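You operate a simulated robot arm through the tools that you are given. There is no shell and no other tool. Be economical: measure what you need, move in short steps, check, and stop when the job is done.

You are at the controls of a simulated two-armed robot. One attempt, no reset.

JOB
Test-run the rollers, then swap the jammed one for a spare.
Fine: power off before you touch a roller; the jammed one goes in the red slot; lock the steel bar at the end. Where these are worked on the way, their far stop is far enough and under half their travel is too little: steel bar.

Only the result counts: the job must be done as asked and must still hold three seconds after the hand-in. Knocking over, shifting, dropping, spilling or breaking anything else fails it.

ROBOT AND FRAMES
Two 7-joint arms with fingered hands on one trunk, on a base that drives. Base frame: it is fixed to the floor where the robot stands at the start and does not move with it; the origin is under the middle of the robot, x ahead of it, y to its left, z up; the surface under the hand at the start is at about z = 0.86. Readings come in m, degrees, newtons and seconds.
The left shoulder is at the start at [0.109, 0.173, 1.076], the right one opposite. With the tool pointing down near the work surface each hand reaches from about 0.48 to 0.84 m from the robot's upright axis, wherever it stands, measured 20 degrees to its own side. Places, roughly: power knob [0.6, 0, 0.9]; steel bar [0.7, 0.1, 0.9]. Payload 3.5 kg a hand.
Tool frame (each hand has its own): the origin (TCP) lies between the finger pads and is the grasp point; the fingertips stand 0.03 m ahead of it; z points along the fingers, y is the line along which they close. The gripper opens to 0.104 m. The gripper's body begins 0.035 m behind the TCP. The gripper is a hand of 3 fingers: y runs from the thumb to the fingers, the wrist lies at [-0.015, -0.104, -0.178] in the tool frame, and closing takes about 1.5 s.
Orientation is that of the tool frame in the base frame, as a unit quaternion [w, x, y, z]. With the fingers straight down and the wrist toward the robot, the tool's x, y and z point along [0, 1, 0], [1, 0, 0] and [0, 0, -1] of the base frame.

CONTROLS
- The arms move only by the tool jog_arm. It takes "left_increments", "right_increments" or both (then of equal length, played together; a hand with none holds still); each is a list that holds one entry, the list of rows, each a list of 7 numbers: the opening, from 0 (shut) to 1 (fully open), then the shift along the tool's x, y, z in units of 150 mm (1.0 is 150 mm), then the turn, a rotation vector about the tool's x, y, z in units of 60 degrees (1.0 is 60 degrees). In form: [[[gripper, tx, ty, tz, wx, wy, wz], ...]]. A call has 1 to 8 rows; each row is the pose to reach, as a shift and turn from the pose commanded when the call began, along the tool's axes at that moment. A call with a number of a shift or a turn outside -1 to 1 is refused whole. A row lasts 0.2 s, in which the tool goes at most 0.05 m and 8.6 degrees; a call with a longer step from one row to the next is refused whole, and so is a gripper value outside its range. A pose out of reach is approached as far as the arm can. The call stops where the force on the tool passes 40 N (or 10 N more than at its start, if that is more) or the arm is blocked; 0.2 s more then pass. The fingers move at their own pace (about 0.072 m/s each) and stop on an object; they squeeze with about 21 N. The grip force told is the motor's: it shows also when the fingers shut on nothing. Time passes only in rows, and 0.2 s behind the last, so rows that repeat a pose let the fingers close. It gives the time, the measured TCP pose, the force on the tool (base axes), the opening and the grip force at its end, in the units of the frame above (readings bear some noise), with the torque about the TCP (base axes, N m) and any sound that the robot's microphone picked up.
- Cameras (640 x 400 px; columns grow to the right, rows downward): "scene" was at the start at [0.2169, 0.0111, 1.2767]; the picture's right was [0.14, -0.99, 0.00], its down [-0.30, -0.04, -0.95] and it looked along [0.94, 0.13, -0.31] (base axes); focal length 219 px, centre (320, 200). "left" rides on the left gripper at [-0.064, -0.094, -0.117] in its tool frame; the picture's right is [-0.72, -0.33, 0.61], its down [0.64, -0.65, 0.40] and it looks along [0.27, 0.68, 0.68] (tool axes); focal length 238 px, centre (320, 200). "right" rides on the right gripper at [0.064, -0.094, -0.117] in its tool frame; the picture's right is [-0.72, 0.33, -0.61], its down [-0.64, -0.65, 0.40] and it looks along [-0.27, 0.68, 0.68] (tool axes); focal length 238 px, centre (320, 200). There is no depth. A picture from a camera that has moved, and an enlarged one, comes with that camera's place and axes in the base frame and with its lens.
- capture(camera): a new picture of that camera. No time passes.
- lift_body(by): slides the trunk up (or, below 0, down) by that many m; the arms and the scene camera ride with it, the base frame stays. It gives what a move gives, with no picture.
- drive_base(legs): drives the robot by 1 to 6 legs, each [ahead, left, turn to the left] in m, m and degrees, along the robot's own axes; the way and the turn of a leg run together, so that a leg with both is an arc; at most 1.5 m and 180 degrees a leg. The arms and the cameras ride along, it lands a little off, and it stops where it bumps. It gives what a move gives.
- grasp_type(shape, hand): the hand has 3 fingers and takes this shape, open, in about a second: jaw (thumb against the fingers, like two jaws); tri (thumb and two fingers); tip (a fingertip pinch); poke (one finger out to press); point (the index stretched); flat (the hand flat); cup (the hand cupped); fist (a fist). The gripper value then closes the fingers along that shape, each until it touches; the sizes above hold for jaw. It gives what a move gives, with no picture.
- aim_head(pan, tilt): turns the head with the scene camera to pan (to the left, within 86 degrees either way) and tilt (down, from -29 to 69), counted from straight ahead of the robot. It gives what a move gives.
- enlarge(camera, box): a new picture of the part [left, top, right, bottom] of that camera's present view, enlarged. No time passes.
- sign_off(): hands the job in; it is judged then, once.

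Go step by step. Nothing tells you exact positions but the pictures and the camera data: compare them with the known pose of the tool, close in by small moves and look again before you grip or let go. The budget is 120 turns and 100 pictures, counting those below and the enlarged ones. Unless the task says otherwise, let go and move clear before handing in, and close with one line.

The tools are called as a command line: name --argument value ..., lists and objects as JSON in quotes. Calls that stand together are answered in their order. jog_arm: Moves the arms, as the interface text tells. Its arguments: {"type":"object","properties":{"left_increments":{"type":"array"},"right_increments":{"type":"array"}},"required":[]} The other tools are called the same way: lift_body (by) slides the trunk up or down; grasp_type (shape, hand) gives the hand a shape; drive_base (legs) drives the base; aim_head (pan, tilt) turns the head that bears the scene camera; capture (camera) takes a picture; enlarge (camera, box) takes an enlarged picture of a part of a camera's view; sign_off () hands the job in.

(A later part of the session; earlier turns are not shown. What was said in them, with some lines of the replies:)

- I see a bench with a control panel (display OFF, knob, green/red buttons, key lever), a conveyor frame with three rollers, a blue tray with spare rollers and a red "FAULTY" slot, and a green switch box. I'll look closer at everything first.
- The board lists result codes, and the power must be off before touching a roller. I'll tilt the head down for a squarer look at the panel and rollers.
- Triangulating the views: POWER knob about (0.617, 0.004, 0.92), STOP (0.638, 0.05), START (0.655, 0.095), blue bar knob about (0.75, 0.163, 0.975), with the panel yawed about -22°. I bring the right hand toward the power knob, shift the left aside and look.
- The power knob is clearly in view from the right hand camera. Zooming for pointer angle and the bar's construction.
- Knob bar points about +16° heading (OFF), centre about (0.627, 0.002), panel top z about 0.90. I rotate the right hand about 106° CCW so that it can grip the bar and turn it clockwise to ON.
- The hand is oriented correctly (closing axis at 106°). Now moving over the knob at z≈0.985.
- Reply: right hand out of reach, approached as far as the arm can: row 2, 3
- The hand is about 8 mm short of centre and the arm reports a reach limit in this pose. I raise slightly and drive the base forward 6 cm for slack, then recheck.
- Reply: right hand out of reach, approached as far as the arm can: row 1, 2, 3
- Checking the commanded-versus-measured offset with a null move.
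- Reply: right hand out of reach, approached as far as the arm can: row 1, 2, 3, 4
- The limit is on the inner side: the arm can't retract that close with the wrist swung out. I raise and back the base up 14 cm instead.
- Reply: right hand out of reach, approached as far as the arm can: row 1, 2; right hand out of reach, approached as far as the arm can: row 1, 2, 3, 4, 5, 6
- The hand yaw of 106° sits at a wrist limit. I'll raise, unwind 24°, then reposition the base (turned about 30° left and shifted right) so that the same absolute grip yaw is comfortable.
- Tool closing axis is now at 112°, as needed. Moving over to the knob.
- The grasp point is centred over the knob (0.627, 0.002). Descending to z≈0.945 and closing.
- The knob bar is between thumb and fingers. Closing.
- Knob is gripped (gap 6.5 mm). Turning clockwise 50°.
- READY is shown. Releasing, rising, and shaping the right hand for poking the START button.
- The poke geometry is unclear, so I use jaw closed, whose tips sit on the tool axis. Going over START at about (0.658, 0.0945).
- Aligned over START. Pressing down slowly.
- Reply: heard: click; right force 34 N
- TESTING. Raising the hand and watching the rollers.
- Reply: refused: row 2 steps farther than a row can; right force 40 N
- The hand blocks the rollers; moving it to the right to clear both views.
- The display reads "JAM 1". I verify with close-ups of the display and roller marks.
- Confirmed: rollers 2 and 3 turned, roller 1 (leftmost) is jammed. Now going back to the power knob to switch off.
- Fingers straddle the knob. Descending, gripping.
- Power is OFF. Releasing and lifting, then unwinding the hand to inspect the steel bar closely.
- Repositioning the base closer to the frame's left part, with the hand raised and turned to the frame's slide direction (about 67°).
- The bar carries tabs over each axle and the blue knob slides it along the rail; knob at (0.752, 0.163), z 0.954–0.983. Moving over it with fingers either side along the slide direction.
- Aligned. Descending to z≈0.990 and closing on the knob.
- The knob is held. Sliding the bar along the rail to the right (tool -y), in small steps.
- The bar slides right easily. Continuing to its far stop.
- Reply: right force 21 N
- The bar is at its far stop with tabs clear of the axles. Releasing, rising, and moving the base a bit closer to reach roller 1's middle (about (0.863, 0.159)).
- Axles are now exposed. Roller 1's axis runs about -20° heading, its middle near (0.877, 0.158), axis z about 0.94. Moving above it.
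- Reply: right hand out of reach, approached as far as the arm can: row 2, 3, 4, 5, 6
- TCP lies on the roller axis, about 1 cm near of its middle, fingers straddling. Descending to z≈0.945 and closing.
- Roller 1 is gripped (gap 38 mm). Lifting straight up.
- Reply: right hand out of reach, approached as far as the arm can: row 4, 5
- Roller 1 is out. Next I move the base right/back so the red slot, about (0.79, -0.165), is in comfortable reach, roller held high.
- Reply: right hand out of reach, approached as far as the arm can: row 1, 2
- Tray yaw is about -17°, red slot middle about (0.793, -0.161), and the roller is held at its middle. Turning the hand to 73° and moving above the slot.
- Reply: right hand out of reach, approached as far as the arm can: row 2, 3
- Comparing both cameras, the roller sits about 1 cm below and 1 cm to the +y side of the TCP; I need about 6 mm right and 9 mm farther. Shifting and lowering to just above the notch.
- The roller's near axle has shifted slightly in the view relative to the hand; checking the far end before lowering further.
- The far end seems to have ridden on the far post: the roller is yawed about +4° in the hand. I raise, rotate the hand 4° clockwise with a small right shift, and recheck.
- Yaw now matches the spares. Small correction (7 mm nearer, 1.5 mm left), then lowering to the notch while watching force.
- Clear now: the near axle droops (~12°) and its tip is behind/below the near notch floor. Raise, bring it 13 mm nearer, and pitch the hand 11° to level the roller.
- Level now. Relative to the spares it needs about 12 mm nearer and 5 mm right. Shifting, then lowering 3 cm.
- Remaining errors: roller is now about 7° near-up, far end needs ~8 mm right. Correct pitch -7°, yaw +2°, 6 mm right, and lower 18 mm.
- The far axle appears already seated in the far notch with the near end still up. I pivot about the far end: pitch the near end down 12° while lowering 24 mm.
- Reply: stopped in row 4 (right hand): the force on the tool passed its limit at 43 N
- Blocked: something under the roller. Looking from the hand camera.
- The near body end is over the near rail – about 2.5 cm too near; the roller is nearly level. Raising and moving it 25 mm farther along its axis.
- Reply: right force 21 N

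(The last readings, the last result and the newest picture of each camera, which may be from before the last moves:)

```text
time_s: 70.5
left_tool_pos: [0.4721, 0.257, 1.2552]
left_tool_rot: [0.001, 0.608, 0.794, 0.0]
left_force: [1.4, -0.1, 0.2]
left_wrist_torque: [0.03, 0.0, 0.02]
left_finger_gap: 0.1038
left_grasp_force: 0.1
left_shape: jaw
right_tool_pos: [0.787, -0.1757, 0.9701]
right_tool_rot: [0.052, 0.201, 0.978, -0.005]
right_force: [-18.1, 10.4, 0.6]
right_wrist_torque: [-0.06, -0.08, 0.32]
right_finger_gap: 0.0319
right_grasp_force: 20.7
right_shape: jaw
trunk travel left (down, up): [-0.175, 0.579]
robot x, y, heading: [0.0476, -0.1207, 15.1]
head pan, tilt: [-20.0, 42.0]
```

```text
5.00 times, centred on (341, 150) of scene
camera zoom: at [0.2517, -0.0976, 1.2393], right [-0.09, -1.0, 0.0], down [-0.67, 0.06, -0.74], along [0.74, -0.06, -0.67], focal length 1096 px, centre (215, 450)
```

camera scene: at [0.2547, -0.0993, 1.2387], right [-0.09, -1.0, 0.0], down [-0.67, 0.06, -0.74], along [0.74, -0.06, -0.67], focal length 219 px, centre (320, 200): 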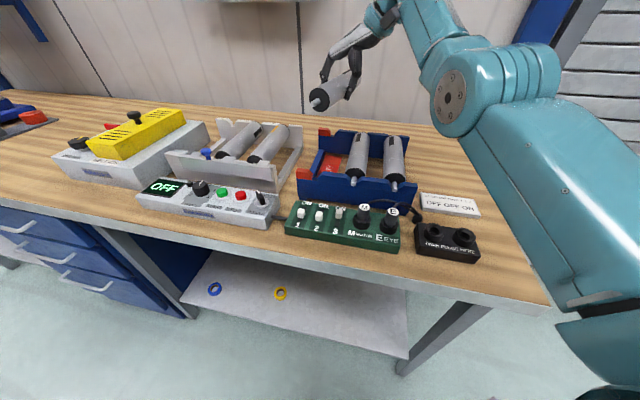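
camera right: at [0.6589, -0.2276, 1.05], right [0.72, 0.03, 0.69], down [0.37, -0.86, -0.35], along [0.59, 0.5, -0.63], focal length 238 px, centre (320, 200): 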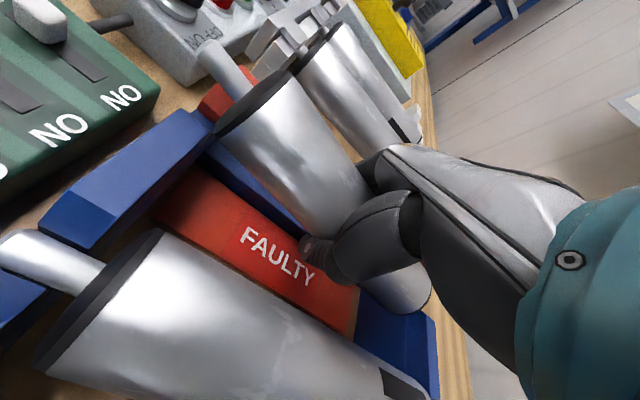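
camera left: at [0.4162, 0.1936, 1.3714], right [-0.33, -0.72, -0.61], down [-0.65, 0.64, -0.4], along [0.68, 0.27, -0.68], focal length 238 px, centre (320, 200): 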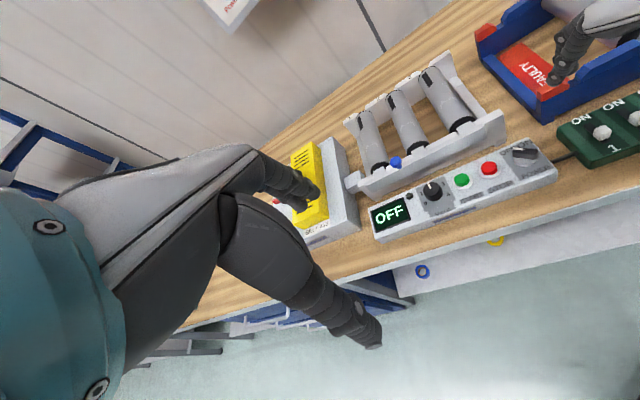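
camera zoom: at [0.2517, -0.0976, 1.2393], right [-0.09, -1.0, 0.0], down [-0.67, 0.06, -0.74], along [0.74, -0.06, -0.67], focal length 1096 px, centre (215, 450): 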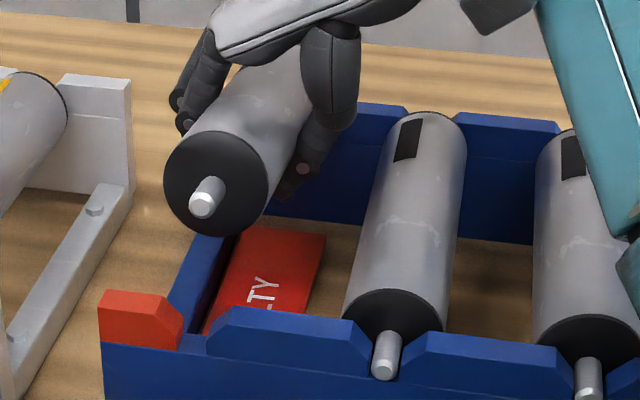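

The far end is low and pushing the far post: the roller is ~14° near-up. Raise, ease off, and pitch the hand 14° near-down to level it.

jog_arm --right_increments '[[[0, 0.03, 0, -0.1, 0, 0, 0], [0, 0.04, 0, -0.25, 0, -0.06, 0], [0, 0.04, 0, -0.3, 0, -0.15, 0], [0, 0.04, 0, -0.3, 0, -0.24, 0], [0, 0.04, 0, -0.3, 0, -0.24, 0]]]'

capture --camera "scene"

```text
time_s: 71.7
left_tool_pos: [0.4755, 0.2569, 1.2553]
left_tool_rot: [0.0, 0.608, 0.794, -0.001]
left_force: [-0.8, 0.2, -0.4]
left_wrist_torque: [-0.03, -0.01, -0.04]
left_finger_gap: 0.1041
left_grasp_force: 0.0
left_shape: jaw
right_tool_pos: [0.7805, -0.177, 1.0128]
right_tool_rot: [0.174, 0.201, 0.964, -0.03]
right_force: [0.6, 0.2, -3.3]
right_wrist_torque: [-0.05, 0.06, 0.02]
right_finger_gap: 0.0316
right_grasp_force: 21.2
right_shape: jaw
trunk travel left (down, up): [-0.175, 0.579]
robot x, y, heading: [0.0513, -0.1299, 15.2]
head pan, tilt: [-20.0, 42.0]
```

```text
9 pictures are left
camera scene: at [0.2548, -0.0992, 1.2387], right [-0.09, -1.0, 0.0], down [-0.67, 0.06, -0.74], along [0.74, -0.06, -0.67], focal length 219 px, centre (320, 200)
```

scene: 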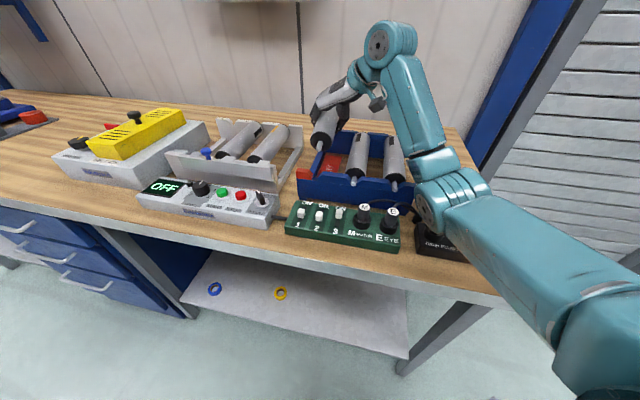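

Lowering 6 cm in steps with the roller level over the slot, then checking closely.

jog_arm --right_increments '[[[0, 0.045, 0, 0.125, 0, 0, 0], [0, 0.09, 0, 0.25, 0, 0, 0], [0, 0.136, 0, 0.376, 0, 0, 0], [0, 0.136, 0, 0.376, 0, 0, 0]]]'

enlarge --camera "scene" --box '[306, 110, 376, 190]'

```text
time_s: 72.7
left_tool_pos: [0.4705, 0.2628, 1.2567]
left_tool_rot: [0.004, 0.608, 0.794, -0.001]
left_force: [0.0, 0.4, -0.6]
left_wrist_torque: [0.02, 0.0, -0.01]
left_finger_gap: 0.1034
left_grasp_force: 0.1
left_shape: jaw
right_tool_pos: [0.7784, -0.1711, 0.963]
right_tool_rot: [0.18, 0.201, 0.962, -0.029]
right_force: [-0.8, -0.2, -3.4]
right_wrist_torque: [-0.03, 0.02, 0.01]
right_finger_gap: 0.0319
right_grasp_force: 21.0
right_shape: jaw
trunk travel left (down, up): [-0.175, 0.579]
robot x, y, heading: [0.051, -0.1235, 15.0]
head pan, tilt: [-20.0, 42.0]
```

```text
5.00 times, centred on (341, 150) of scene
camera zoom: at [0.2495, -0.0933, 1.2405], right [-0.08, -1.0, 0.0], down [-0.66, 0.05, -0.75], along [0.74, -0.07, -0.67], focal length 1096 px, centre (215, 450)
```

zoom: 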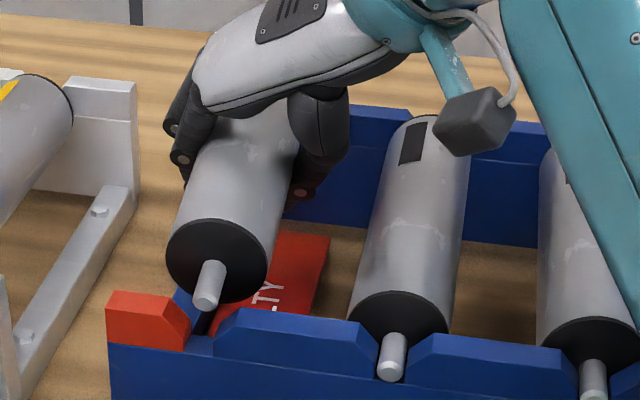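

The roller is level and aligned, but the base was nudged – probably the forearm touches something. I lift the hand a little and raise the trunk 12 cm so the forearm comes in steeper.

jog_arm --right_increments '[[[0, -0.045, 0.015, -0.125, 0, 0, 0], [0, -0.09, 0.027, -0.25, 0, 0, 0]]]'

lift_body --by 0.12

jog_arm --right_increments '[[[0, 0.08, 0, 0.23, 0, 0, 0], [0, 0.16, 0, 0.46, 0, 0, 0], [0, 0.24, 0, 0.69, 0, 0, 0], [0, 0.31, 0, 0.85, 0, 0, 0], [0, 0.31, 0, 0.85, 0, 0, 0]]]'

```text
time_s: 73.3
left_tool_pos: [0.4733, 0.2574, 1.2546]
left_tool_rot: [0.002, 0.608, 0.794, 0.0]
left_force: [-0.5, -1.3, 0.3]
left_wrist_torque: [-0.01, -0.01, 0.02]
left_finger_gap: 0.1035
left_grasp_force: 0.1
left_shape: jaw
right_tool_pos: [0.7796, -0.1726, 0.9909]
right_tool_rot: [0.173, 0.201, 0.964, -0.031]
right_force: [-0.7, 0.2, -4.4]
right_wrist_torque: [-0.08, 0.03, -0.02]
right_finger_gap: 0.0317
right_grasp_force: 21.1
right_shape: jaw
trunk travel left (down, up): [-0.175, 0.579]
robot x, y, heading: [0.0499, -0.1242, 15.2]
head pan, tilt: [-20.0, 42.0]
```

```text
time_s: 74.8
left_tool_pos: [0.4764, 0.2575, 1.3755]
left_tool_rot: [-0.001, 0.608, 0.794, 0.0]
left_force: [0.4, -0.2, -0.1]
left_wrist_torque: [0.01, 0.03, -0.01]
left_finger_gap: 0.1037
left_grasp_force: 0.1
left_shape: jaw
right_tool_pos: [0.7827, -0.171, 1.1117]
right_tool_rot: [0.172, 0.201, 0.964, -0.031]
right_force: [0.0, 0.4, -4.3]
right_wrist_torque: [-0.04, 0.04, 0.0]
right_finger_gap: 0.0313
right_grasp_force: 21.1
right_shape: jaw
trunk travel left (down, up): [-0.295, 0.459]
robot x, y, heading: [0.0522, -0.1211, 14.9]
head pan, tilt: [-20.0, 42.0]
```

```text
time_s: 76.0
left_tool_pos: [0.4755, 0.2568, 1.3756]
left_tool_rot: [0.0, 0.608, 0.794, 0.0]
left_force: [0.1, -0.1, -0.5]
left_wrist_torque: [0.04, -0.02, 0.02]
left_finger_gap: 0.1037
left_grasp_force: 0.0
left_shape: jaw
right_tool_pos: [0.7834, -0.1706, 0.9767]
right_tool_rot: [0.173, 0.201, 0.964, -0.031]
right_force: [-0.1, -0.3, -4.3]
right_wrist_torque: [-0.07, 0.04, 0.01]
right_finger_gap: 0.0318
right_grasp_force: 20.7
right_shape: jaw
trunk travel left (down, up): [-0.295, 0.459]
robot x, y, heading: [0.0522, -0.1236, 15.1]
head pan, tilt: [-20.0, 42.0]
```

jog_arm --right_increments '[[[0, 0.04, 0.003, 0.08, 0, 0, 0], [0, 0.08, 0.006, 0.16, 0, 0, 0], [0, 0.115, 0.006, 0.23, 0, 0, 0], [0, 0.115, 0.006, 0.23, 0, 0, 0]]]'

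enlarge --camera "scene" --box '[300, 135, 400, 255]'

```text
time_s: 77.0
left_tool_pos: [0.4754, 0.257, 1.3748]
left_tool_rot: [0.0, 0.608, 0.794, 0.001]
left_force: [-0.1, 0.3, 0.1]
left_wrist_torque: [-0.02, -0.01, -0.02]
left_finger_gap: 0.1038
left_grasp_force: 0.1
left_shape: jaw
right_tool_pos: [0.7797, -0.168, 0.9373]
right_tool_rot: [0.173, 0.201, 0.964, -0.031]
right_force: [-0.2, 0.5, -4.9]
right_wrist_torque: [-0.07, 0.04, -0.02]
right_finger_gap: 0.0316
right_grasp_force: 20.8
right_shape: jaw
trunk travel left (down, up): [-0.295, 0.459]
robot x, y, heading: [0.0553, -0.1222, 15.0]
head pan, tilt: [-20.0, 42.0]
```

```text
3.33 times, centred on (350, 195) of scene
camera zoom: at [0.2022, -0.1134, 1.3623], right [-0.09, -1.0, 0.0], down [-0.67, 0.06, -0.74], along [0.74, -0.06, -0.67], focal length 731 px, centre (220, 217)
```

zoom: 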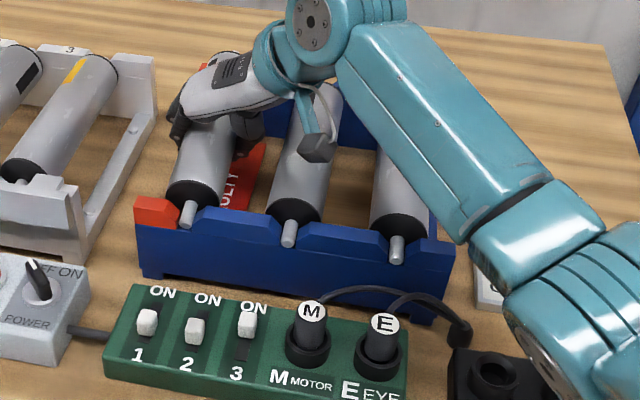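

Nearly seated: about 11 mm lower and 3.5 mm left to go. Finishing the lowering.

jog_arm --right_increments '[[[0, 0, 0.023, 0, 0, 0, 0], [0, 0.014, 0.023, 0.04, 0, 0, 0], [0, 0.03, 0.023, 0.08, 0, 0, 0], [0, 0.03, 0.023, 0.08, 0, 0, 0]]]'

enlarge --camera "scene" --box '[316, 150, 376, 225]'

```text
time_s: 78.0
left_tool_pos: [0.473, 0.2566, 1.3772]
left_tool_rot: [0.001, 0.608, 0.794, 0.001]
left_force: [0.2, 0.0, 0.2]
left_wrist_torque: [0.03, -0.02, -0.02]
left_finger_gap: 0.1038
left_grasp_force: 0.1
left_shape: jaw
right_tool_pos: [0.7806, -0.164, 0.9318]
right_tool_rot: [0.178, 0.202, 0.963, -0.026]
right_force: [1.2, -1.6, 26.2]
right_wrist_torque: [0.51, 0.15, -0.18]
right_finger_gap: 0.0314
right_grasp_force: 21.2
right_shape: jaw
trunk travel left (down, up): [-0.295, 0.459]
robot x, y, heading: [0.0556, -0.1234, 15.2]
head pan, tilt: [-20.0, 42.0]
```

```text
5.33 times, centred on (346, 188) of scene
camera zoom: at [0.1988, -0.1136, 1.363], right [-0.09, -1.0, 0.0], down [-0.66, 0.06, -0.74], along [0.74, -0.06, -0.67], focal length 1169 px, centre (181, 267)
```

zoom: 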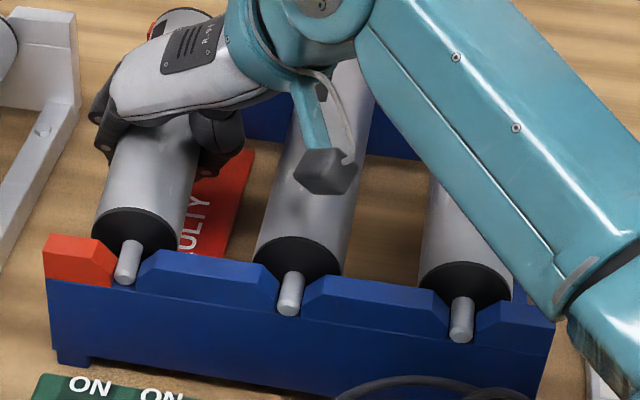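

The near axle sits in the red notch and contact force is felt. Releasing carefully (open, ease sideways, then straight up).

jog_arm --right_increments '[[[0.4, 0, 0, 0, 0, 0, 0], [0.6, 0, 0.03, 0, 0, 0, 0], [0.65, 0, 0.07, 0, 0, 0, 0], [0.65, 0, 0.07, 0, 0, 0, 0], [0.65, -0.05, 0.07, -0.13, 0, 0, 0], [0.65, -0.1, 0.07, -0.28, 0, 0, 0], [0.65, -0.17, 0.07, -0.46, 0, 0, 0], [0.65, -0.25, 0.07, -0.67, 0, 0, 0]]]'

enlarge --camera "scene" --box '[300, 130, 400, 225]'

```text
time_s: 79.8
left_tool_pos: [0.4747, 0.2558, 1.3756]
left_tool_rot: [0.001, 0.608, 0.794, 0.0]
left_force: [0.4, -0.4, -0.1]
left_wrist_torque: [0.01, -0.01, -0.02]
left_finger_gap: 0.1037
left_grasp_force: 0.0
left_shape: jaw
right_tool_pos: [0.7846, -0.1577, 1.0323]
right_tool_rot: [0.173, 0.201, 0.964, -0.03]
right_force: [-0.5, 0.5, 0.1]
right_wrist_torque: [0.01, 0.02, -0.03]
right_finger_gap: 0.0673
right_grasp_force: 0.1
right_shape: jaw
trunk travel left (down, up): [-0.295, 0.459]
robot x, y, heading: [0.0498, -0.1243, 15.1]
head pan, tilt: [-20.0, 42.0]
```

```text
4.21 times, centred on (350, 178) of scene
camera zoom: at [0.2015, -0.1133, 1.3624], right [-0.09, -1.0, 0.0], down [-0.67, 0.06, -0.74], along [0.74, -0.06, -0.67], focal length 923 px, centre (194, 295)
```

zoom: 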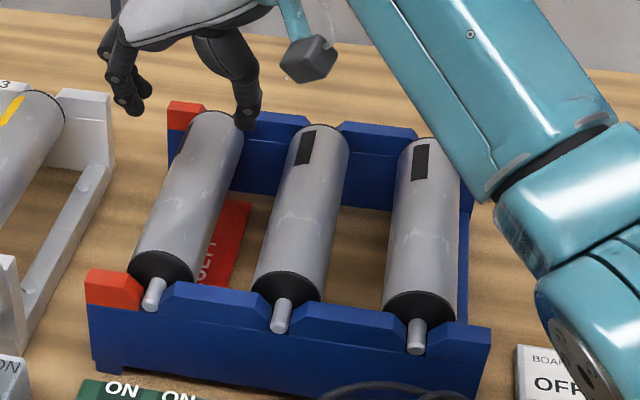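

The faulty roller is seated in the red slot just like its neighbours. Now levelling the hand (undo 20° pitch, set yaw about 73°) before taking spare 1 at about (0.761, -0.240).

jog_arm --right_increments '[[[0.72, 0, 0, -0.1, 0, 0.11, -0.035], [0.72, 0, 0, -0.1, 0, 0.22, -0.07], [0.72, 0, 0, -0.1, 0, 0.335, -0.11], [0.72, 0, 0, -0.1, 0, 0.335, -0.11]]]'

```text
time_s: 80.8
left_tool_pos: [0.4755, 0.2565, 1.3755]
left_tool_rot: [0.0, 0.608, 0.794, 0.0]
left_force: [0.9, 0.6, 1.0]
left_wrist_torque: [0.0, -0.02, -0.05]
left_finger_gap: 0.1039
left_grasp_force: 0.1
left_shape: jaw
right_tool_pos: [0.7687, -0.1564, 1.0453]
right_tool_rot: [0.0, 0.147, 0.989, -0.004]
right_force: [0.7, -0.7, -0.1]
right_wrist_torque: [-0.01, 0.0, -0.02]
right_finger_gap: 0.0747
right_grasp_force: 0.0
right_shape: jaw
right hand out of reach, approached as far as the arm can: row 3, 4
trunk travel left (down, up): [-0.295, 0.459]
robot x, y, heading: [0.0503, -0.1222, 15.0]
head pan, tilt: [-20.0, 42.0]
```

jog_arm --right_increments '[[[0.72, -0.02, -0.2, 0, 0, 0, 0], [0.72, -0.04, -0.4, 0, 0, 0, 0], [0.72, -0.059, -0.575, 0.1, 0, 0, 0], [0.72, -0.059, -0.575, 0.3, 0, 0, 0], [0.72, -0.059, -0.575, 0.3, 0, 0, 0]]]'

enlarge --camera "scene" --box '[300, 120, 400, 225]'

```text
time_s: 82.0
left_tool_pos: [0.4757, 0.2569, 1.3757]
left_tool_rot: [0.0, 0.608, 0.794, 0.0]
left_force: [0.4, 0.5, -0.1]
left_wrist_torque: [0.01, 0.01, 0.0]
left_finger_gap: 0.1036
left_grasp_force: 0.1
left_shape: jaw
right_tool_pos: [0.7532, -0.2423, 1.0023]
right_tool_rot: [0.002, 0.149, 0.989, -0.005]
right_force: [0.1, -0.1, 0.3]
right_wrist_torque: [0.0, 0.02, 0.02]
right_finger_gap: 0.0747
right_grasp_force: 0.0
right_shape: jaw
trunk travel left (down, up): [-0.295, 0.459]
robot x, y, heading: [0.0501, -0.1246, 15.2]
head pan, tilt: [-20.0, 42.0]
```

```text
3.81 times, centred on (350, 172) of scene
camera zoom: at [0.2016, -0.1136, 1.3624], right [-0.09, -1.0, 0.0], down [-0.67, 0.06, -0.74], along [0.74, -0.06, -0.67], focal length 835 px, centre (206, 305)
```

zoom: 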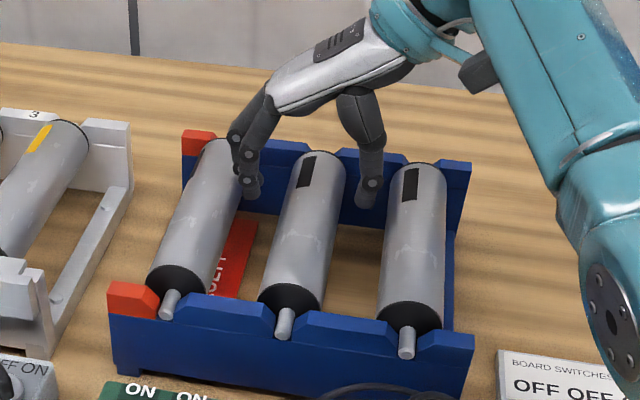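

Fingers straddle spare 1 centrally. Descending to z≈0.945, closing, and lifting slightly.

jog_arm --right_increments '[[[0.72, -0.033, 0, 0.13, 0, 0, 0], [0.72, -0.033, 0, 0.26, 0, 0, 0], [0.72, -0.033, 0, 0.38, 0, 0, 0], [0.4, -0.033, 0, 0.38, 0, 0, 0], [0, -0.033, 0, 0.38, 0, 0, 0], [0, -0.033, 0, 0.38, 0, 0, 0], [0, -0.033, 0, 0.38, 0, 0, 0], [0, -0.033, 0, 0.38, 0, 0, 0]]]'

```text
time_s: 83.8
left_tool_pos: [0.4756, 0.2564, 1.3758]
left_tool_rot: [0.0, 0.608, 0.794, -0.001]
left_force: [0.4, 0.5, -0.2]
left_wrist_torque: [-0.01, -0.03, 0.02]
left_finger_gap: 0.1038
left_grasp_force: 0.0
left_shape: jaw
right_tool_pos: [0.7586, -0.2434, 0.9433]
right_tool_rot: [-0.001, 0.149, 0.989, -0.006]
right_force: [1.0, -0.4, -0.3]
right_wrist_torque: [-0.02, -0.01, 0.02]
right_finger_gap: 0.0383
right_grasp_force: 20.7
right_shape: jaw
trunk travel left (down, up): [-0.295, 0.459]
robot x, y, heading: [0.0505, -0.1272, 15.0]
head pan, tilt: [-20.0, 42.0]
```

Spare gripped (gap 38.3 mm, same as the old roller). Lifting, then driving back to the frame pose.

jog_arm --right_increments '[[[0, 0, 0, -0.1, 0, 0, 0], [0, 0, 0, -0.2, 0, 0, 0], [0, 0, 0, -0.4, 0, 0, 0], [0, 0, 0, -0.6, 0, 0, 0], [0, 0, 0, -0.85, 0, 0, 0]]]'

drive_base --legs '[[0, 0, 15], [0.1135, 0.1, 0]]'

jog_arm --right_increments '[[[0, 0, 0, 0, 0, 0, 0]]]'

```text
time_s: 85.0
left_tool_pos: [0.4742, 0.256, 1.3758]
left_tool_rot: [0.0, 0.609, 0.793, -0.001]
left_force: [-0.9, -0.3, 0.5]
left_wrist_torque: [0.01, 0.01, 0.01]
left_finger_gap: 0.1037
left_grasp_force: 0.0
left_shape: jaw
right_tool_pos: [0.7574, -0.2433, 1.0729]
right_tool_rot: [0.0, 0.148, 0.989, -0.006]
right_force: [0.1, 0.1, -3.1]
right_wrist_torque: [0.01, 0.0, -0.02]
right_finger_gap: 0.0384
right_grasp_force: 20.7
right_shape: jaw
trunk travel left (down, up): [-0.295, 0.459]
robot x, y, heading: [0.0511, -0.1195, 15.0]
head pan, tilt: [-20.0, 42.0]
```

```text
time_s: 87.2
left_tool_pos: [0.4112, 0.496, 1.3744]
left_tool_rot: [-0.001, 0.499, 0.866, -0.001]
left_force: [1.0, 0.1, -0.6]
left_wrist_torque: [-0.01, -0.01, 0.0]
left_finger_gap: 0.1037
left_grasp_force: 0.2
left_shape: jaw
right_tool_pos: [0.8124, 0.0864, 1.071]
right_tool_rot: [0.002, 0.018, 1.0, -0.005]
right_force: [0.9, 0.5, -4.6]
right_wrist_torque: [0.0, -0.03, 0.01]
right_finger_gap: 0.0383
right_grasp_force: 20.7
right_shape: jaw
trunk travel left (down, up): [-0.295, 0.459]
robot x, y, heading: [0.0973, 0.0203, 30.1]
head pan, tilt: [-20.0, 42.0]
```

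```text
time_s: 87.7
left_tool_pos: [0.4114, 0.4949, 1.3764]
left_tool_rot: [0.0, 0.5, 0.866, 0.001]
left_force: [-0.5, -0.8, -0.3]
left_wrist_torque: [-0.02, -0.02, -0.01]
left_finger_gap: 0.1036
left_grasp_force: 0.0
left_shape: jaw
right_tool_pos: [0.8123, 0.0853, 1.0703]
right_tool_rot: [0.001, 0.018, 1.0, -0.005]
right_force: [0.5, 0.0, -4.0]
right_wrist_torque: [0.01, -0.05, 0.0]
right_finger_gap: 0.0382
right_grasp_force: 20.6
right_shape: jaw
trunk travel left (down, up): [-0.295, 0.459]
robot x, y, heading: [0.0946, 0.0179, 30.0]
head pan, tilt: [-20.0, 42.0]
```

Comparing how the spare sits in the hand with how the old roller did (same hand camera view).

capture --camera "right"

```text
3 pictures are left
camera right: at [0.7459, -0.0048, 1.1889], right [0.73, 0.31, 0.61], down [0.62, -0.68, -0.4], along [0.29, 0.67, -0.69], focal length 238 px, centre (320, 200)
```

right: 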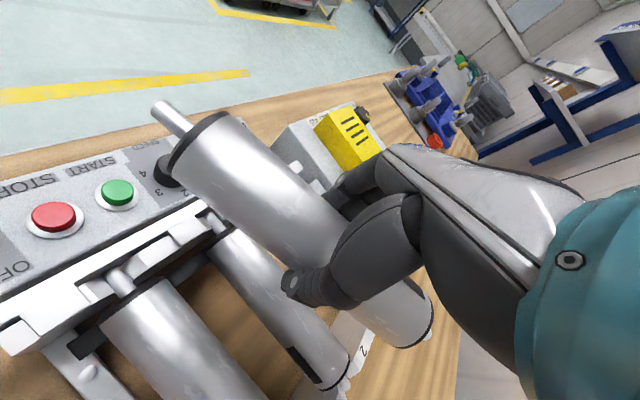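

The spare sits about 1.8 cm more to the -y side in hand than the old roller, with about 3° different yaw. Target: TCP (0.889, 0.169), closing axis 73.4°. Driving 4 cm closer for reach and aligning yaw.

drive_base --legs '[[0.035, -0.02, 0]]'

jog_arm --right_increments '[[[0, 0, 0, 0, 0, 0, 0.12], [0, 0, 0, 0, 0, 0, 0.242], [0, 0, 0, 0, 0, 0, 0.242]]]'

```text
time_s: 88.5
left_tool_pos: [0.4528, 0.4959, 1.3745]
left_tool_rot: [-0.002, 0.5, 0.866, 0.0]
left_force: [0.2, -0.9, -0.5]
left_wrist_torque: [-0.01, 0.05, 0.01]
left_finger_gap: 0.1034
left_grasp_force: 0.0
left_shape: jaw
right_tool_pos: [0.8534, 0.0842, 1.0711]
right_tool_rot: [-0.001, 0.018, 1.0, -0.005]
right_force: [0.1, 0.4, -4.8]
right_wrist_torque: [-0.01, 0.03, 0.02]
right_finger_gap: 0.038
right_grasp_force: 21.0
right_shape: jaw
trunk travel left (down, up): [-0.295, 0.459]
robot x, y, heading: [0.1392, 0.0188, 29.8]
head pan, tilt: [-20.0, 42.0]
```

```text
time_s: 89.3
left_tool_pos: [0.4517, 0.4962, 1.3759]
left_tool_rot: [0.001, 0.5, 0.866, 0.0]
left_force: [0.4, 0.3, -0.4]
left_wrist_torque: [0.0, -0.02, 0.0]
left_finger_gap: 0.1038
left_grasp_force: 0.0
left_shape: jaw
right_tool_pos: [0.8515, 0.0858, 1.0703]
right_tool_rot: [0.001, 0.145, 0.989, -0.005]
right_force: [1.3, 0.1, -4.6]
right_wrist_torque: [-0.02, -0.01, 0.03]
right_finger_gap: 0.0383
right_grasp_force: 21.3
right_shape: jaw
trunk travel left (down, up): [-0.295, 0.459]
robot x, y, heading: [0.1373, 0.0186, 30.0]
head pan, tilt: [-20.0, 42.0]
```

jog_arm --right_increments '[[[0, -0.027, 0.2, 0, 0, 0, 0], [0, -0.054, 0.4, 0, 0, 0, 0], [0, -0.081, 0.602, 0.1, 0, 0, 0], [0, -0.081, 0.602, 0.3, 0, 0, 0], [0, -0.081, 0.602, 0.467, 0, 0, 0], [0, -0.081, 0.602, 0.467, 0, 0, 0]]]'

aim_head --pan -22 --tilt 45

```text
time_s: 90.7
left_tool_pos: [0.4512, 0.4951, 1.3758]
left_tool_rot: [0.0, 0.5, 0.866, 0.0]
left_force: [0.2, 0.1, -0.1]
left_wrist_torque: [0.01, 0.04, 0.02]
left_finger_gap: 0.1037
left_grasp_force: 0.0
left_shape: jaw
right_tool_pos: [0.8727, 0.1621, 0.9984]
right_tool_rot: [0.002, 0.144, 0.99, -0.004]
right_force: [0.7, 0.0, -3.6]
right_wrist_torque: [0.01, -0.05, 0.0]
right_finger_gap: 0.0382
right_grasp_force: 21.0
right_shape: jaw
right hand out of reach, approached as far as the arm can: row 3, 4, 5, 6
trunk travel left (down, up): [-0.295, 0.459]
robot x, y, heading: [0.1419, 0.0143, 30.1]
head pan, tilt: [-20.0, 42.0]
```

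```text
time_s: 91.4
left_tool_pos: [0.4514, 0.497, 1.3757]
left_tool_rot: [0.001, 0.5, 0.866, -0.001]
left_force: [-0.3, 0.0, -0.1]
left_wrist_torque: [-0.03, -0.01, 0.02]
left_finger_gap: 0.1036
left_grasp_force: 0.1
left_shape: jaw
right_tool_pos: [0.873, 0.1617, 0.9989]
right_tool_rot: [0.002, 0.145, 0.989, -0.006]
right_force: [0.2, 0.4, -4.4]
right_wrist_torque: [-0.01, -0.01, 0.0]
right_finger_gap: 0.0378
right_grasp_force: 21.3
right_shape: jaw
trunk travel left (down, up): [-0.295, 0.459]
robot x, y, heading: [0.1386, 0.0195, 30.2]
head pan, tilt: [-22.0, 45.0]
```

The arm is 18 mm short; the base itself can carry the hand there with a small forward drive.

drive_base --legs '[[0.024, -0.002, 0]]'

jog_arm --right_increments '[[[0, 0, 0, 0, 0, 0, 0]]]'

```text
time_s: 92.2
left_tool_pos: [0.4735, 0.5057, 1.3752]
left_tool_rot: [0.0, 0.5, 0.866, -0.001]
left_force: [0.2, 0.1, 0.0]
left_wrist_torque: [0.01, -0.02, 0.01]
left_finger_gap: 0.1037
left_grasp_force: 0.0
left_shape: jaw
right_tool_pos: [0.8957, 0.173, 0.9985]
right_tool_rot: [0.001, 0.145, 0.989, -0.005]
right_force: [-0.5, 0.2, -4.8]
right_wrist_torque: [-0.01, 0.02, 0.0]
right_finger_gap: 0.0381
right_grasp_force: 21.5
right_shape: jaw
trunk travel left (down, up): [-0.295, 0.459]
robot x, y, heading: [0.1601, 0.0286, 30.0]
head pan, tilt: [-22.0, 45.0]
```

```text
time_s: 92.6
left_tool_pos: [0.4723, 0.5057, 1.376]
left_tool_rot: [0.0, 0.499, 0.866, 0.001]
left_force: [0.5, -0.5, -0.5]
left_wrist_torque: [0.0, -0.01, 0.01]
left_finger_gap: 0.1039
left_grasp_force: 0.1
left_shape: jaw
right_tool_pos: [0.8956, 0.1715, 0.9977]
right_tool_rot: [0.002, 0.145, 0.989, -0.006]
right_force: [-1.1, 0.3, -4.0]
right_wrist_torque: [0.0, -0.03, 0.02]
right_finger_gap: 0.0379
right_grasp_force: 21.0
right_shape: jaw
trunk travel left (down, up): [-0.295, 0.459]
robot x, y, heading: [0.1578, 0.0319, 30.2]
head pan, tilt: [-22.0, 45.0]
```

jog_arm --right_increments '[[[0, 0.037, -0.032, 0, 0, 0, 0], [0, 0.037, -0.032, 0.08, 0, 0, 0], [0, 0.037, -0.032, 0.15, 0, 0, 0], [0, 0.037, -0.032, 0.15, 0, 0, 0]]]'

enlarge --camera "scene" --box '[250, 130, 410, 240]'

```text
time_s: 93.6
left_tool_pos: [0.4728, 0.5058, 1.3766]
left_tool_rot: [0.0, 0.5, 0.866, 0.0]
left_force: [-0.1, 0.3, -0.3]
left_wrist_torque: [-0.02, -0.01, 0.01]
left_finger_gap: 0.1037
left_grasp_force: 0.1
left_shape: jaw
right_tool_pos: [0.8886, 0.1681, 0.9775]
right_tool_rot: [0.001, 0.144, 0.99, -0.005]
right_force: [-0.2, 0.0, -4.6]
right_wrist_torque: [0.03, -0.02, 0.02]
right_finger_gap: 0.038
right_grasp_force: 21.0
right_shape: jaw
trunk travel left (down, up): [-0.295, 0.459]
robot x, y, heading: [0.1583, 0.0289, 30.0]
head pan, tilt: [-22.0, 45.0]
```

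```text
3.64 times, centred on (330, 185) of scene
camera zoom: at [0.3013, 0.075, 1.3579], right [0.14, -0.99, 0.0], down [-0.7, -0.1, -0.71], along [0.7, 0.1, -0.71], focal length 797 px, centre (284, 254)
```

zoom: 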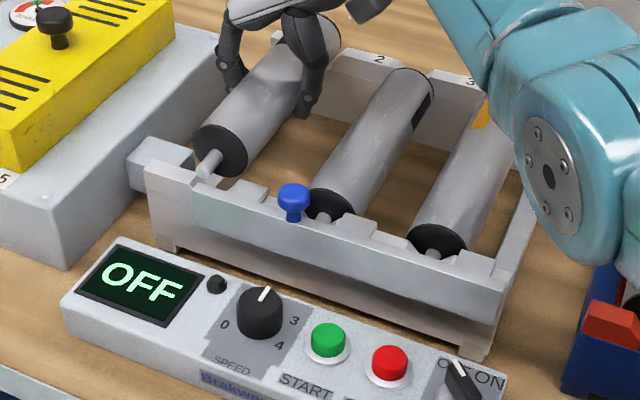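

Yaw and depth match rollers 2 and 3, but the spare is about 8 mm too far left of its slot. Shifting right 8 mm and lowering gently.

jog_arm --right_increments '[[[0, 0, -0.053, 0, 0, 0, 0], [0, 0, -0.053, 0.06, 0, 0, 0], [0, 0, -0.053, 0.11, 0, 0, 0], [0, 0, -0.053, 0.16, 0, 0, 0], [0, 0, -0.053, 0.2, 0, 0, 0], [0, 0, -0.053, 0.2, 0, 0, 0]]]'

```text
time_s: 95.0
left_tool_pos: [0.4717, 0.5065, 1.3754]
left_tool_rot: [0.0, 0.5, 0.866, 0.0]
left_force: [-0.4, -0.3, 0.3]
left_wrist_torque: [0.02, 0.0, -0.01]
left_finger_gap: 0.1039
left_grasp_force: 0.0
left_shape: jaw
right_tool_pos: [0.8857, 0.162, 0.9467]
right_tool_rot: [0.002, 0.145, 0.989, -0.004]
right_force: [3.1, 5.4, 1.4]
right_wrist_torque: [0.05, -0.03, -0.02]
right_finger_gap: 0.0381
right_grasp_force: 21.0
right_shape: jaw
trunk travel left (down, up): [-0.295, 0.459]
robot x, y, heading: [0.1614, 0.0299, 30.1]
head pan, tilt: [-22.0, 45.0]
```

The spare reached seat height with only light side force. Lowering 3 mm more to confirm it bottoms out.

jog_arm --right_increments '[[[0, 0, 0.01, 0.01, 0, 0, 0], [0, 0, 0.015, 0.02, 0, 0, 0], [0, 0, 0.015, 0.03, 0, 0, 0]]]'

enlarge --camera "scene" --box '[270, 130, 400, 220]'

```text
time_s: 95.8
left_tool_pos: [0.4734, 0.5047, 1.3758]
left_tool_rot: [0.0, 0.501, 0.866, 0.001]
left_force: [-0.5, 0.4, -0.1]
left_wrist_torque: [0.01, 0.0, -0.01]
left_finger_gap: 0.1036
left_grasp_force: 0.1
left_shape: jaw
right_tool_pos: [0.8876, 0.1622, 0.9425]
right_tool_rot: [0.002, 0.145, 0.989, -0.005]
right_force: [0.9, 2.6, -0.2]
right_wrist_torque: [0.0, 0.0, -0.04]
right_finger_gap: 0.0373
right_grasp_force: 20.8
right_shape: jaw
trunk travel left (down, up): [-0.295, 0.459]
robot x, y, heading: [0.1576, 0.0297, 30.1]
head pan, tilt: [-22.0, 45.0]
```

```text
4.44 times, centred on (335, 175) of scene
camera zoom: at [0.301, 0.075, 1.358], right [0.14, -0.99, 0.0], down [-0.7, -0.1, -0.71], along [0.7, 0.1, -0.71], focal length 974 px, centre (253, 311)
```

zoom: 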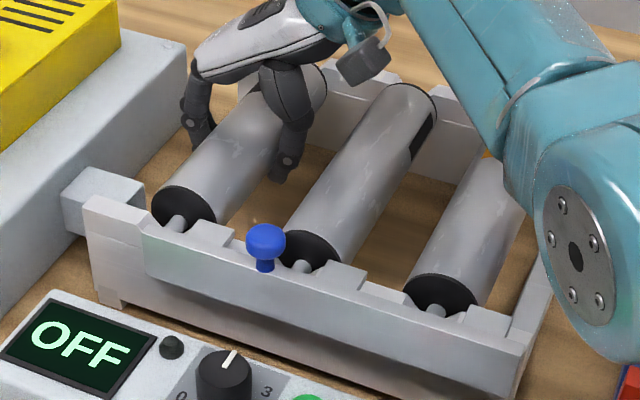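

Tops and spacing of all three rollers match; the spare is seated. Releasing, rising straight up, and backing the base 10 cm.

jog_arm --right_increments '[[[0.4, 0, 0, 0, 0, 0, 0], [0.68, 0, 0, 0, 0, 0, 0], [0.68, 0, 0, 0, 0, 0, 0], [0.68, 0, 0, -0.1, 0, 0, 0], [0.68, 0, 0, -0.25, 0, 0, 0], [0.68, 0, 0, -0.5, 0, 0, 0], [0.68, 0, 0, -0.75, 0, 0, 0]]]'

drive_base --legs '[[-0.1, 0, 0]]'

jog_arm --right_increments '[[[0.45, 0, 0, 0, 0, 0, 0], [0.45, 0, 0, 0, 0, 0, 0]]]'

```text
time_s: 97.4
left_tool_pos: [0.4723, 0.5056, 1.3768]
left_tool_rot: [-0.001, 0.5, 0.866, -0.001]
left_force: [-0.2, 0.0, -0.7]
left_wrist_torque: [-0.04, 0.0, 0.01]
left_finger_gap: 0.1039
left_grasp_force: 0.1
left_shape: jaw
right_tool_pos: [0.8857, 0.1632, 1.0554]
right_tool_rot: [0.002, 0.144, 0.99, -0.004]
right_force: [-1.2, -0.6, 0.0]
right_wrist_torque: [0.03, -0.01, 0.0]
right_finger_gap: 0.0703
right_grasp_force: 0.1
right_shape: jaw
trunk travel left (down, up): [-0.295, 0.459]
robot x, y, heading: [0.1599, 0.0314, 29.8]
head pan, tilt: [-22.0, 45.0]
```

```text
time_s: 98.5
left_tool_pos: [0.3855, 0.4554, 1.3764]
left_tool_rot: [0.0, 0.499, 0.866, 0.0]
left_force: [-0.6, -0.2, 0.0]
left_wrist_torque: [0.0, -0.02, 0.0]
left_finger_gap: 0.1037
left_grasp_force: 0.1
left_shape: jaw
right_tool_pos: [0.7994, 0.1147, 1.0535]
right_tool_rot: [0.002, 0.145, 0.989, -0.005]
right_force: [-0.9, -0.3, 0.8]
right_wrist_torque: [0.06, 0.0, -0.02]
right_finger_gap: 0.0704
right_grasp_force: 0.0
right_shape: jaw
trunk travel left (down, up): [-0.295, 0.459]
robot x, y, heading: [0.0743, -0.0233, 29.7]
head pan, tilt: [-22.0, 45.0]
```

```text
time_s: 99.1
left_tool_pos: [0.3865, 0.4563, 1.3764]
left_tool_rot: [0.0, 0.5, 0.866, 0.0]
left_force: [-0.6, 0.0, 0.2]
left_wrist_torque: [-0.03, -0.01, 0.03]
left_finger_gap: 0.1039
left_grasp_force: 0.0
left_shape: jaw
right_tool_pos: [0.8007, 0.115, 1.054]
right_tool_rot: [0.002, 0.144, 0.99, -0.005]
right_force: [-0.7, 0.3, 0.4]
right_wrist_torque: [-0.02, 0.04, 0.02]
right_finger_gap: 0.0474
right_grasp_force: 0.0
right_shape: jaw
trunk travel left (down, up): [-0.295, 0.459]
robot x, y, heading: [0.0727, -0.018, 30.0]
head pan, tilt: [-22.0, 45.0]
```

Moving over the bar's blue knob, now at about (0.741, 0.131), then descending and closing on it.

jog_arm --right_increments '[[[0.45, 0.2, 0, 0, 0, 0, 0], [0.45, 0.439, -0.013, 0.05, 0, 0, 0], [0.45, 0.439, -0.013, 0.2, 0, 0, 0], [0.45, 0.439, -0.013, 0.34, 0, 0, 0], [0.45, 0.439, -0.013, 0.435, 0, 0, 0], [0.45, 0.439, -0.013, 0.435, 0, 0, 0]]]'

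jog_arm --right_increments '[[[0.2, 0, 0, 0, 0, 0, 0], [0, 0, 0, 0, 0, 0, 0], [0, 0, 0, 0, 0, 0, 0], [0, 0, 0, 0, 0, 0, 0]]]'

```text
time_s: 100.5
left_tool_pos: [0.3856, 0.4559, 1.3753]
left_tool_rot: [0.0, 0.499, 0.866, 0.001]
left_force: [0.0, -0.6, 0.1]
left_wrist_torque: [0.02, 0.01, -0.02]
left_finger_gap: 0.1038
left_grasp_force: 0.0
left_shape: jaw
right_tool_pos: [0.737, 0.1306, 0.989]
right_tool_rot: [0.002, 0.144, 0.99, -0.005]
right_force: [0.1, -0.9, 0.1]
right_wrist_torque: [-0.01, 0.02, -0.03]
right_finger_gap: 0.0472
right_grasp_force: 0.0
right_shape: jaw
trunk travel left (down, up): [-0.295, 0.459]
robot x, y, heading: [0.0763, -0.0219, 30.1]
head pan, tilt: [-22.0, 45.0]
```

```text
time_s: 101.5
left_tool_pos: [0.3863, 0.4571, 1.3757]
left_tool_rot: [0.0, 0.5, 0.866, 0.0]
left_force: [0.3, 0.9, 0.3]
left_wrist_torque: [0.05, 0.01, 0.0]
left_finger_gap: 0.1036
left_grasp_force: 0.1
left_shape: jaw
right_tool_pos: [0.7361, 0.1304, 0.9864]
right_tool_rot: [-0.001, 0.144, 0.99, -0.006]
right_force: [-2.4, -3.5, -8.4]
right_wrist_torque: [-0.05, 0.06, -0.01]
right_finger_gap: 0.0098
right_grasp_force: 20.9
right_shape: jaw
trunk travel left (down, up): [-0.295, 0.459]
robot x, y, heading: [0.0735, -0.0198, 30.0]
head pan, tilt: [-22.0, 45.0]
```

Knob gripped. Sliding the bar left back to its locked stop.

jog_arm --right_increments '[[[0, 0, 0.05, 0, 0, 0, 0], [0, 0, 0.1, 0, 0, 0, 0], [0, 0, 0.15, 0, 0, 0, 0], [0, 0, 0.2, 0, 0, 0, 0], [0, 0, 0.25, 0, 0, 0, 0], [0, 0, 0.28, 0, 0, 0, 0]]]'

```text
time_s: 102.9
left_tool_pos: [0.3853, 0.4536, 1.3769]
left_tool_rot: [-0.001, 0.5, 0.866, 0.002]
left_force: [0.2, 0.6, -0.3]
left_wrist_torque: [0.03, 0.0, -0.03]
left_finger_gap: 0.1035
left_grasp_force: 0.1
left_shape: jaw
right_tool_pos: [0.7494, 0.1658, 0.9878]
right_tool_rot: [0.0, 0.146, 0.989, -0.007]
right_force: [-11.4, -19.8, -10.7]
right_wrist_torque: [-0.37, 0.12, 0.0]
right_finger_gap: 0.0103
right_grasp_force: 20.6
right_shape: jaw
trunk travel left (down, up): [-0.295, 0.459]
robot x, y, heading: [0.0758, -0.0206, 30.0]
head pan, tilt: [-22.0, 45.0]
```

The bar moved 38 mm and hit its stop – locked. Releasing, clearing upward and checking with the last picture.

jog_arm --right_increments '[[[0.0, 0, -0.02, 0, 0, 0, 0], [0.3, 0, -0.02, 0, 0, 0, 0], [0.45, 0, -0.02, 0, 0, 0, 0], [0.45, 0, -0.02, -0.1, 0, 0, 0], [0.45, 0, -0.02, -0.35, 0, 0, 0], [0.45, 0, -0.02, -0.6, 0, 0, 0], [0.45, 0, -0.02, -0.85, 0, 0, 0]]]'

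enlarge --camera "scene" --box '[260, 60, 500, 220]'

```text
time_s: 104.5
left_tool_pos: [0.3858, 0.4556, 1.3755]
left_tool_rot: [-0.001, 0.499, 0.866, 0.0]
left_force: [-0.5, 0.6, 0.3]
left_wrist_torque: [-0.02, -0.03, 0.03]
left_finger_gap: 0.1038
left_grasp_force: 0.1
left_shape: jaw
right_tool_pos: [0.7467, 0.1691, 1.1171]
right_tool_rot: [0.001, 0.145, 0.989, -0.004]
right_force: [-0.2, 0.2, -0.7]
right_wrist_torque: [0.0, 0.0, 0.01]
right_finger_gap: 0.0466
right_grasp_force: 0.1
right_shape: jaw
trunk travel left (down, up): [-0.295, 0.459]
robot x, y, heading: [0.0734, -0.0179, 29.9]
head pan, tilt: [-22.0, 45.0]
```

```text
2.50 times, centred on (380, 140) of scene
camera zoom: at [0.2147, 0.0253, 1.3581], right [0.14, -0.99, 0.0], down [-0.7, -0.1, -0.71], along [0.7, 0.1, -0.71], focal length 548 px, centre (170, 350)
```

zoom: 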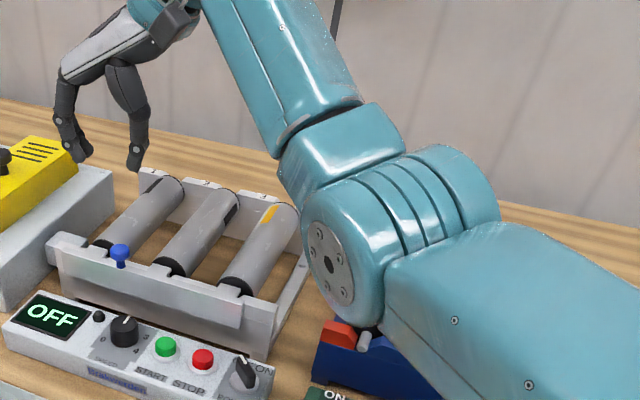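

The frame holds three rollers, the bar is back in its locked position, power is off, and the faulty roller is in the red slot. The hands are clear, so I hand in.

sign_off

```text
The job is handed in.
```

The test run showed JAM 1, so I switched the power off and swapped roller 1 for a spare. The jammed roller is in the red slot and the steel bar is locked. I did not run a second test afterwards, because the job did not ask for one.
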